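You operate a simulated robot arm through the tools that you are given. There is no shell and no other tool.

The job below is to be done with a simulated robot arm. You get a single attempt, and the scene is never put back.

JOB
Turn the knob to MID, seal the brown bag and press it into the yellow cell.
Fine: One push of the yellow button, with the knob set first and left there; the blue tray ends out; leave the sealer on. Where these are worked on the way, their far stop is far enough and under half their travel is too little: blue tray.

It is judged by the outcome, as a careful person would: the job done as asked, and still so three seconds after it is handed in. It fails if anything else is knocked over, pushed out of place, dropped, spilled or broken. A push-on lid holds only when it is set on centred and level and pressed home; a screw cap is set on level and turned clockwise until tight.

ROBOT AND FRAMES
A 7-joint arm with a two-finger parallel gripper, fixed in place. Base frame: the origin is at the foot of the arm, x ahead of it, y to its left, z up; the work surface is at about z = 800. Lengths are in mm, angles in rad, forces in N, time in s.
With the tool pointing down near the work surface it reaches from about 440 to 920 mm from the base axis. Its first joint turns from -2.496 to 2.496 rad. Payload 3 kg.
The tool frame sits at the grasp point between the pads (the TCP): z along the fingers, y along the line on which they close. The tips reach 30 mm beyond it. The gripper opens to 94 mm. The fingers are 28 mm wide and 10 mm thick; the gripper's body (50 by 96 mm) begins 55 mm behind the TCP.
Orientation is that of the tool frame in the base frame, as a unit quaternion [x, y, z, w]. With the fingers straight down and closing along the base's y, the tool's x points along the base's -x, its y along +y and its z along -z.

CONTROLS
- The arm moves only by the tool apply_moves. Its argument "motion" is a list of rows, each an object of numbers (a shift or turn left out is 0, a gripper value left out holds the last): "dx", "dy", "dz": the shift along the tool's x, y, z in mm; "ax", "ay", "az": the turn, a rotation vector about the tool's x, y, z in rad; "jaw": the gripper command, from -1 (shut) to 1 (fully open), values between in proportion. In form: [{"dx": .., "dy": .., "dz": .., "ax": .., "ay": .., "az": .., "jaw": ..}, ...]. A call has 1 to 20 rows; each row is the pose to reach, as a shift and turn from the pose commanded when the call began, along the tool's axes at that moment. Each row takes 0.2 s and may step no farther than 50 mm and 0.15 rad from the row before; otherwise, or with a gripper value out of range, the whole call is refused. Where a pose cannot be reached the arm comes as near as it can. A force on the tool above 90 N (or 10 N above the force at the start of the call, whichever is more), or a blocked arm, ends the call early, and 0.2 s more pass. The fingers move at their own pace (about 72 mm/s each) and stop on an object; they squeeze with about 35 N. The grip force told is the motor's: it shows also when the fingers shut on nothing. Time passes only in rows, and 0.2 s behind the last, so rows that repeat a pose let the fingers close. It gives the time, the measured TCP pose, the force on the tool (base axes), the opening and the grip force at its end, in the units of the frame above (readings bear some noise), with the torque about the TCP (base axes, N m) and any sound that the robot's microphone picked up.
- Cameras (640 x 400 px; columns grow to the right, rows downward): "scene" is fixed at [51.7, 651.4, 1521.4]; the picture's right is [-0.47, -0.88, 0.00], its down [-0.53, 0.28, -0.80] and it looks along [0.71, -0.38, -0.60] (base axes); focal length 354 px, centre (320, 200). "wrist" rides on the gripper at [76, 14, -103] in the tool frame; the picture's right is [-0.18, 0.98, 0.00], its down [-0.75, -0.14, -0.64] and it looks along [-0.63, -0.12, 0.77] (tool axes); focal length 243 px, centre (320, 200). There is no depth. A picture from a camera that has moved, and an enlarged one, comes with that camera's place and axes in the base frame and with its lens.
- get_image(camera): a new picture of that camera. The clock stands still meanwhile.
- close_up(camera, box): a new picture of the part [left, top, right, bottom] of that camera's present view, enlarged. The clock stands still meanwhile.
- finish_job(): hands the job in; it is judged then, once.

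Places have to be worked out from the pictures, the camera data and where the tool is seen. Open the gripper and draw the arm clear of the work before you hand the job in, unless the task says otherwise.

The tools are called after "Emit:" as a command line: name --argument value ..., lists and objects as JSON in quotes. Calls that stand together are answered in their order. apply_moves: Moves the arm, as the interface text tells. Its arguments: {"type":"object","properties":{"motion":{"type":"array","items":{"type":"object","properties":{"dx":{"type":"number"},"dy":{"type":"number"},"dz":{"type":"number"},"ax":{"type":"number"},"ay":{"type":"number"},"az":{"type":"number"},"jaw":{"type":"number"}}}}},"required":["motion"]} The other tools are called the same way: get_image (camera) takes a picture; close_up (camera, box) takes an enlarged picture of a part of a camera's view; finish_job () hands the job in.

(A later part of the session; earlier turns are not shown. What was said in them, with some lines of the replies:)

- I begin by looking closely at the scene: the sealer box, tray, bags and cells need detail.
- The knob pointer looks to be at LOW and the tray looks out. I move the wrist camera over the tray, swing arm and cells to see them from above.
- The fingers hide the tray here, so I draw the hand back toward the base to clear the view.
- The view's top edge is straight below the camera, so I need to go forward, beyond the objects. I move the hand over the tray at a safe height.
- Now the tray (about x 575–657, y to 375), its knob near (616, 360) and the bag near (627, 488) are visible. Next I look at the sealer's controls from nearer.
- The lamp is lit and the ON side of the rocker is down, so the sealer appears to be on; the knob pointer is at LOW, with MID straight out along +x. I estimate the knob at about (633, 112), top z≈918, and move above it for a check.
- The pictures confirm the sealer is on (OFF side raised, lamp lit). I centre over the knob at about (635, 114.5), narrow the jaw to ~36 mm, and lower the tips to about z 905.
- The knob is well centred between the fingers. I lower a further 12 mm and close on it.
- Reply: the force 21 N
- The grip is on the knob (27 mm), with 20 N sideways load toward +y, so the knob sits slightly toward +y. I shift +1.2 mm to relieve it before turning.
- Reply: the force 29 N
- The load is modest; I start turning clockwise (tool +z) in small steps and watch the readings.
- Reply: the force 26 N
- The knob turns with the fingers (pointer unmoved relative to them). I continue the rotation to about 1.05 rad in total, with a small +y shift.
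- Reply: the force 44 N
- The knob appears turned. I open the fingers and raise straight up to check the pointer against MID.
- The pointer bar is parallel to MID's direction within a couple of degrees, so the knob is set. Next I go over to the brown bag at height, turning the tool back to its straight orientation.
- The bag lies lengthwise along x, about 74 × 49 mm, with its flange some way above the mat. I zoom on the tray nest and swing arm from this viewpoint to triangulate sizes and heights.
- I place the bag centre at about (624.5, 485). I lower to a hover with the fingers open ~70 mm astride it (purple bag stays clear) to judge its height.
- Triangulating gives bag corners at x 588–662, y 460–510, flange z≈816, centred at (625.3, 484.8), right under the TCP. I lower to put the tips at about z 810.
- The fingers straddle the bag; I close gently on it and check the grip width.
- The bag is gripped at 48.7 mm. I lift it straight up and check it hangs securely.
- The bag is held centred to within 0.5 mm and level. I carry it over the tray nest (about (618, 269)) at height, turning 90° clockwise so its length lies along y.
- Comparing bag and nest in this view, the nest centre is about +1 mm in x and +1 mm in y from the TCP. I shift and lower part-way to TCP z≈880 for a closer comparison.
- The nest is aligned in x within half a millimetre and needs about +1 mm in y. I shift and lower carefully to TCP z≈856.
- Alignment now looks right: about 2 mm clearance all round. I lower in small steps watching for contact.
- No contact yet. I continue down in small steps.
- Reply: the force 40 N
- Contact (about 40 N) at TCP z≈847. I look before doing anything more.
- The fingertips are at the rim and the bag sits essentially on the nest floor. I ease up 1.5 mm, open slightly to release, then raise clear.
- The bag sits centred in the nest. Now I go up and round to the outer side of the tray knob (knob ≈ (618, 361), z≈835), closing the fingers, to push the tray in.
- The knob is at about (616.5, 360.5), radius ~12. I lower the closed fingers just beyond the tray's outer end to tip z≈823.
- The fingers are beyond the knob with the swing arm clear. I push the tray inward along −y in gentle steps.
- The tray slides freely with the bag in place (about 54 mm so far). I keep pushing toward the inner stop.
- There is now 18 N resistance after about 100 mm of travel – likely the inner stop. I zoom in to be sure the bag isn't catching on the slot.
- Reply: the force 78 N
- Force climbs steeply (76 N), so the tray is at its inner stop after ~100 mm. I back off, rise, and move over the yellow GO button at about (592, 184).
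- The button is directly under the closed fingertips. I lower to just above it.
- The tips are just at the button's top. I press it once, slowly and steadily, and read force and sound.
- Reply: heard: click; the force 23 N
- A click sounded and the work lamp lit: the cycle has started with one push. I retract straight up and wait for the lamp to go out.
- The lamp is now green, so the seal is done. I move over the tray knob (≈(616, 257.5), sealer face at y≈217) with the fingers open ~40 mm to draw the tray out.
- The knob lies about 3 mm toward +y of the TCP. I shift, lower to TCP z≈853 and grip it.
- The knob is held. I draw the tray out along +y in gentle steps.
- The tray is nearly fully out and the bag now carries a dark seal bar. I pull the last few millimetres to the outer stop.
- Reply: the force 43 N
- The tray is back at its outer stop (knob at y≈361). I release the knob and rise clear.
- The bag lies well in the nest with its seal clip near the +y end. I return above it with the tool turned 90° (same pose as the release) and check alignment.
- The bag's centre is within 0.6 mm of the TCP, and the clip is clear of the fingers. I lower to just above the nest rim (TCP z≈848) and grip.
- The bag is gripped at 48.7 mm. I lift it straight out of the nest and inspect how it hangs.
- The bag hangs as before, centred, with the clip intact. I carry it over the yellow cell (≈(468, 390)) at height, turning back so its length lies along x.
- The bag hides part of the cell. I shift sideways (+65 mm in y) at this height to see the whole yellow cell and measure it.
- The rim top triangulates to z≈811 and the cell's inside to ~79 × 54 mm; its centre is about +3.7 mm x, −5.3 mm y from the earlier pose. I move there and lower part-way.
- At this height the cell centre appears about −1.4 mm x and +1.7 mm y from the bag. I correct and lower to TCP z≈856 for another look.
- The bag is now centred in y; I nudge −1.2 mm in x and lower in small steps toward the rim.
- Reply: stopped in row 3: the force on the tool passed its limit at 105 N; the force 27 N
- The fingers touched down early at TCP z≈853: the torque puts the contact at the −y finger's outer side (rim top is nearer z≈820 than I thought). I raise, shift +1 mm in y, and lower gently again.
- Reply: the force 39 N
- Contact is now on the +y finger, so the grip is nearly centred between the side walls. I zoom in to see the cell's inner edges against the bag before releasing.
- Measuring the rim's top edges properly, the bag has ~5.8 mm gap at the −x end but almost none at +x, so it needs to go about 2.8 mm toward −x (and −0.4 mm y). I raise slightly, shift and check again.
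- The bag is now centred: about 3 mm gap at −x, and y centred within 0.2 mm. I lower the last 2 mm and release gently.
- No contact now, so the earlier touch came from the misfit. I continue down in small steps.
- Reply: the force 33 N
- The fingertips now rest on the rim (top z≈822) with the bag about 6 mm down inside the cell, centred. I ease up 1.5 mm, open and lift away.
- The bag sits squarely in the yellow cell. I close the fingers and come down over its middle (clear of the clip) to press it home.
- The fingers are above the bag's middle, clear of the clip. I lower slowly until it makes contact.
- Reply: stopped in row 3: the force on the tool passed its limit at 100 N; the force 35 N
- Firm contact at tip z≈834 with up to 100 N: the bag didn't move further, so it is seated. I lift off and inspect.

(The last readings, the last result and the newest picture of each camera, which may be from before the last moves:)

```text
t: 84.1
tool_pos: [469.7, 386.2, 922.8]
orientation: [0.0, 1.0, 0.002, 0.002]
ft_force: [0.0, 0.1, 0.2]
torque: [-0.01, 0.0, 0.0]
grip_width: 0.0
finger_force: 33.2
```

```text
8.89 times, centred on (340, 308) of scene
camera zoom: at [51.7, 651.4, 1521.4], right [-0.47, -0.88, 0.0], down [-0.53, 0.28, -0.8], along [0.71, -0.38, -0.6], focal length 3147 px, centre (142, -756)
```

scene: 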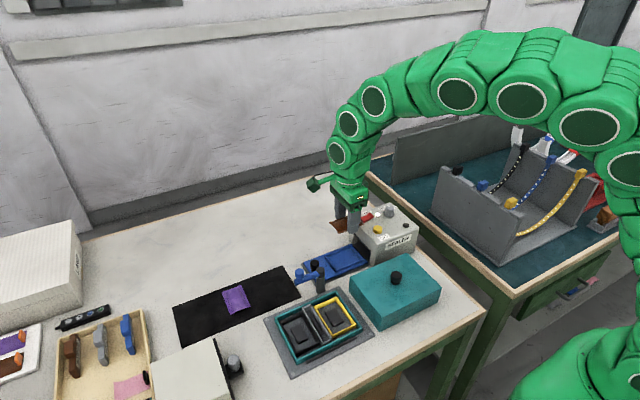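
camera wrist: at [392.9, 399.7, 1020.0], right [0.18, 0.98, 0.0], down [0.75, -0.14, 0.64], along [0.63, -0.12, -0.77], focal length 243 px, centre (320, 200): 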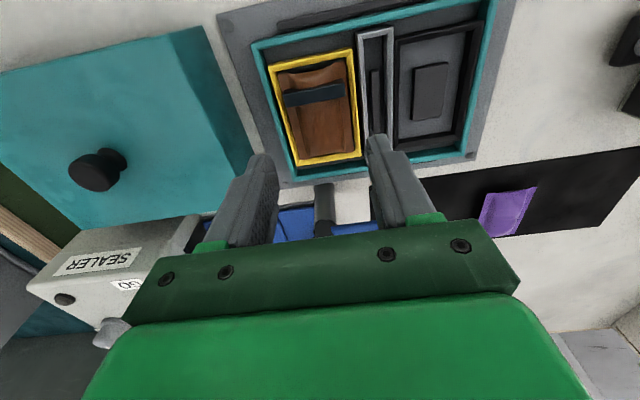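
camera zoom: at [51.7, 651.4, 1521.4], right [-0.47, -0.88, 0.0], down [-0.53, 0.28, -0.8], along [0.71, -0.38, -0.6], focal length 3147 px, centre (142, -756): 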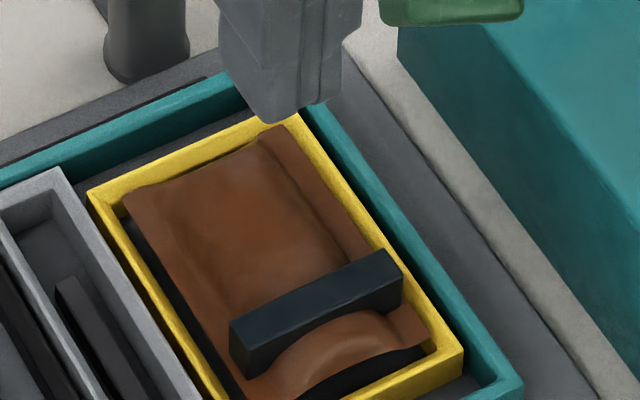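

The bag's flange is now just below the yellow rim. I move up and aside for an unobstructed look at its seating and level.

Emit:
apply_moves --motion '[{"dx": 0, "dy": 10, "dz": -30}, {"dx": 0, "dy": 30, "dz": -50}, {"dx": 0, "dy": 50, "dz": -60}, {"dx": 0, "dy": 55, "dz": -60}]'

Emit:
get_image --camera "wrist"

Emit:
close_up --camera "wrist" --box '[190, 20, 330, 150]'

Emit:
close_up --camera "scene" --box '[310, 285, 370, 330]'

Emit:
get_image --camera "scene"

```text
t: 85.1
tool_pos: [469.8, 442.4, 984.9]
orientation: [0.0, 1.0, 0.003, 0.002]
ft_force: [-0.4, 0.1, 0.0]
torque: [0.03, 0.02, -0.02]
grip_width: 0.2
finger_force: 32.4
```

```text
taken
camera wrist: at [393.5, 456.1, 1086.9], right [0.18, 0.98, 0.01], down [0.75, -0.14, 0.65], along [0.63, -0.11, -0.76], focal length 243 px, centre (320, 200)
```

wrist: 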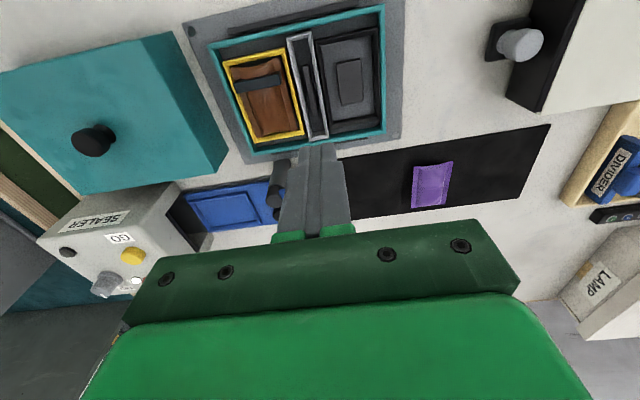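

```text
3.08 times, centred on (260, 85) of wrist
camera zoom: at [393.5, 456.1, 1086.9], right [0.18, 0.98, 0.01], down [0.75, -0.14, 0.65], along [0.63, -0.11, -0.76], focal length 746 px, centre (505, 554)
```

zoom: 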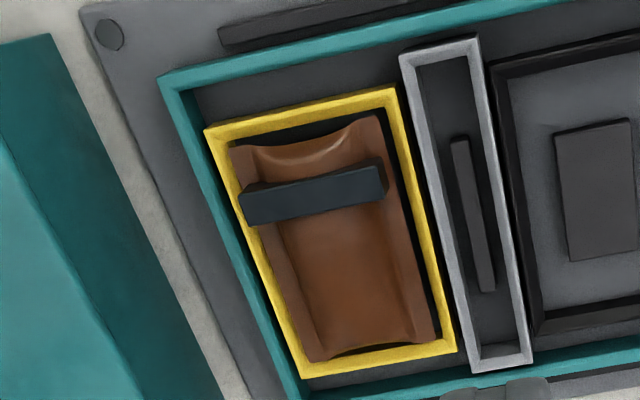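

```text
8.89 times, centred on (340, 308) of scene
camera zoom: at [51.7, 651.4, 1521.4], right [-0.47, -0.88, 0.0], down [-0.53, 0.28, -0.8], along [0.71, -0.38, -0.6], focal length 3147 px, centre (142, -756)
```

zoom: 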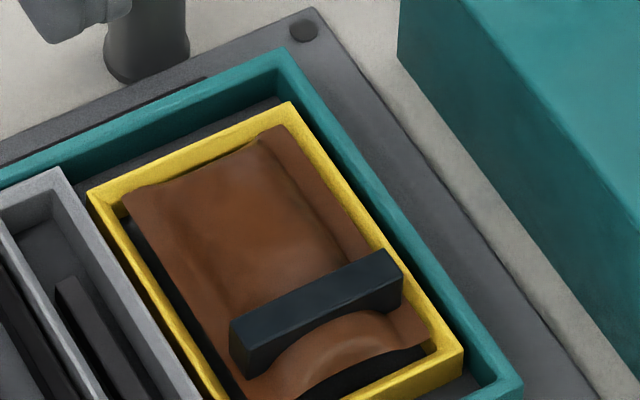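

```text
taken
```

scene: 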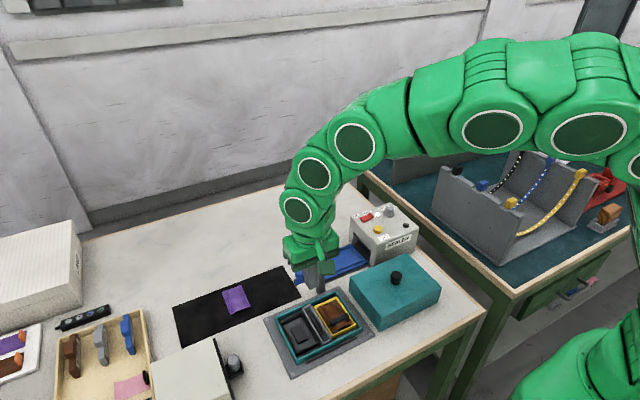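

The bag lies inside the rim all round. To check that it is level I take a second view from the other side for stereo.

Emit:
apply_moves --motion '[{"dy": -40}, {"dy": -80}, {"dy": -110}, {"dy": -110}]'

Emit:
close_up --camera "wrist" --box '[300, 20, 440, 150]'

Emit:
get_image --camera "wrist"

```text
t: 86.1
tool_pos: [470.7, 329.0, 985.1]
orientation: [0.0, 1.0, 0.002, 0.002]
ft_force: [-0.1, -0.5, 0.6]
torque: [-0.01, 0.0, 0.0]
grip_width: 0.0
finger_force: 33.0
```

```text
3.08 times, centred on (370, 85) of wrist
camera zoom: at [392.2, 342.7, 1086.8], right [0.18, 0.98, 0.0], down [0.75, -0.14, 0.64], along [0.63, -0.11, -0.76], focal length 746 px, centre (166, 554)
```

zoom: 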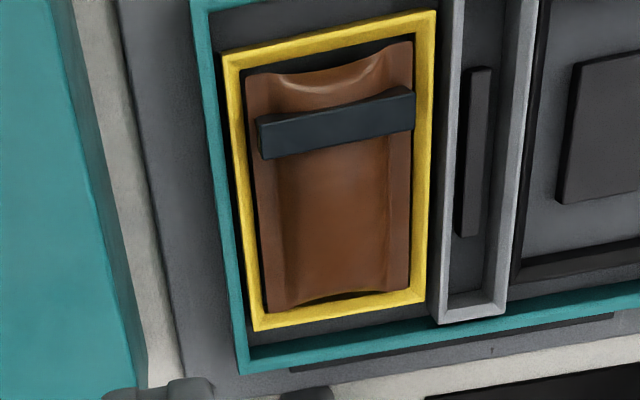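

```text
taken
camera wrist: at [392.2, 342.7, 1086.8], right [0.18, 0.98, 0.0], down [0.75, -0.14, 0.64], along [0.63, -0.11, -0.76], focal length 243 px, centre (320, 200)
```

wrist: 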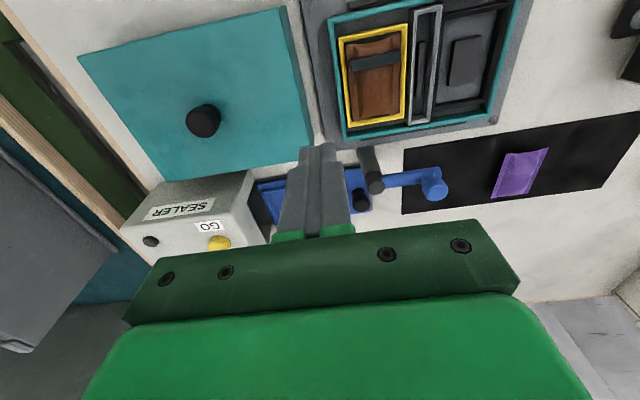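

Stereo gives the flange level with the rim and clear of it on every side, so the bag is seated and level. I raise the arm, open the gripper and withdraw to the starting pose.

Emit:
apply_moves --motion '[{"dz": -40, "jaw": 0}, {"dz": -80, "jaw": 1}, {"dz": -120}, {"dx": -4, "dy": -30, "dz": -150}, {"dx": -8, "dy": -65, "dz": -175}, {"dx": -14, "dy": -100, "dz": -200}, {"dx": -20, "dy": -140, "dz": -215}, {"dx": -25, "dy": -175, "dz": -226}, {"dx": -28, "dy": -208, "dz": -226}, {"dx": -28, "dy": -208, "dz": -226}]'

Emit:
get_image --camera "scene"

Emit:
close_up --camera "scene" --box '[260, 190, 460, 315]'

Emit:
close_up --camera "scene" --box '[345, 195, 425, 245]'

Emit:
close_up --camera "scene" --box '[270, 270, 390, 380]'

Emit:
close_up --camera "wrist" --box '[290, 60, 470, 175]'

```text
t: 88.3
tool_pos: [495.8, 121.4, 1209.5]
orientation: [0.0, 1.0, 0.001, 0.003]
ft_force: [0.3, 0.1, -1.4]
torque: [0.05, -0.05, -0.02]
grip_width: 94.0
finger_force: 0.1
```

```text
taken
```

scene: 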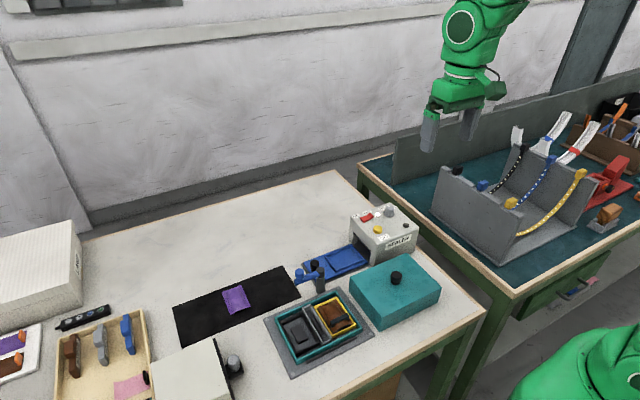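

```text
3.20 times, centred on (360, 252) of scene
camera zoom: at [51.7, 651.4, 1521.4], right [-0.47, -0.88, 0.0], down [-0.53, 0.28, -0.8], along [0.71, -0.38, -0.6], focal length 1133 px, centre (192, 32)
```

zoom: 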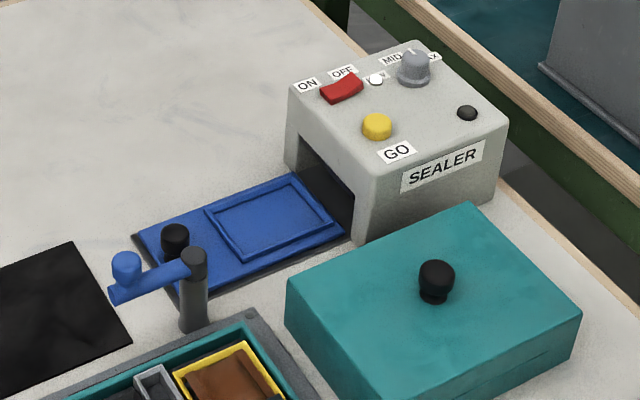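

```text
8.00 times, centred on (385, 220) of scene
camera zoom: at [51.7, 651.4, 1521.4], right [-0.47, -0.88, 0.0], down [-0.53, 0.28, -0.8], along [0.71, -0.38, -0.6], focal length 2832 px, centre (-200, 40)
```

zoom: 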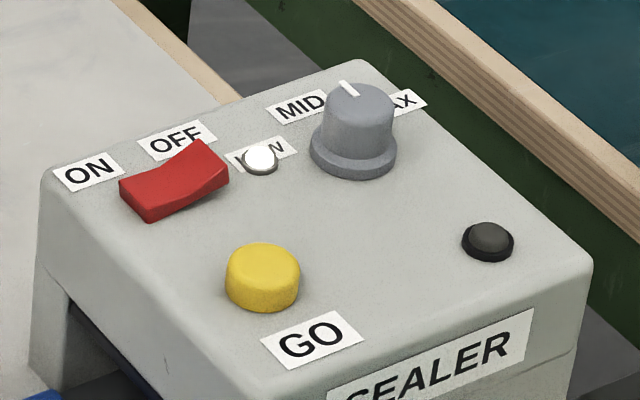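

```text
3.64 times, centred on (330, 325) of scene
camera zoom: at [51.7, 651.4, 1521.4], right [-0.47, -0.88, 0.0], down [-0.53, 0.28, -0.8], along [0.71, -0.38, -0.6], focal length 1287 px, centre (284, -254)
```

zoom: 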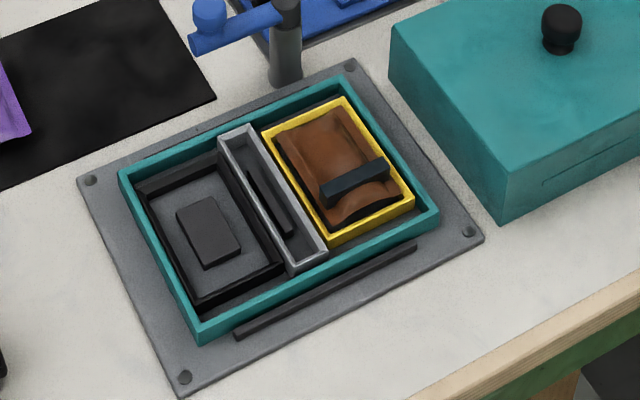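

```text
3.48 times, centred on (380, 118) of wrist
camera zoom: at [417.5, 134.8, 1310.7], right [0.18, 0.98, 0.01], down [0.75, -0.14, 0.64], along [0.63, -0.11, -0.76], focal length 844 px, centre (111, 487)
```

zoom: 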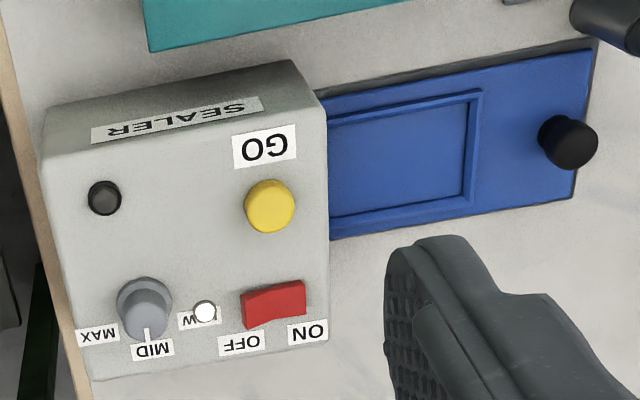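

Everything checks out: the knob is at MID and the ON lamp is lit. The tray is fully out, the sealed bag is seated in the yellow cell, and nothing else has moved. The gripper is open and the arm is clear, so I hand the job in.

Emit:
finish_job

```text
The job is handed in.
```

The job is done and handed in: the brown bag is sealed and sits in the yellow cell. I don't have the verdict yet.

- **Knob:** turned from LOW to MID before sealing, and left there.
- **Sealing:** I pushed the yellow button once, with the tray at its inner stop. It clicked, the work lamp went from amber to green, and the bag came out with its seal clip on.
- **Bag in the cell:** I released it about 6 mm down inside the rim and it dropped the rest of the way. I then pressed it with up to 100 N, and it did not move further. Stereo views put its edge level with the rim, to within 2–3 mm, and clear of the walls. I heard no click from the cell, so seating is judged from the hard stop and the pictures.
- **Tray and sealer:** the blue tray is back at its outer stop, and the sealer is still on with its lamp lit.
- **Everything else:** the purple bag, swing arm and teal lid look unmoved. Before I re-centred the bag, the fingers touched the cell's walls twice while lowering it (105 N, then about 38 N). I saw no damage or movement from this.

The gripper is open and the arm is back at its starting pose, clear of the work.
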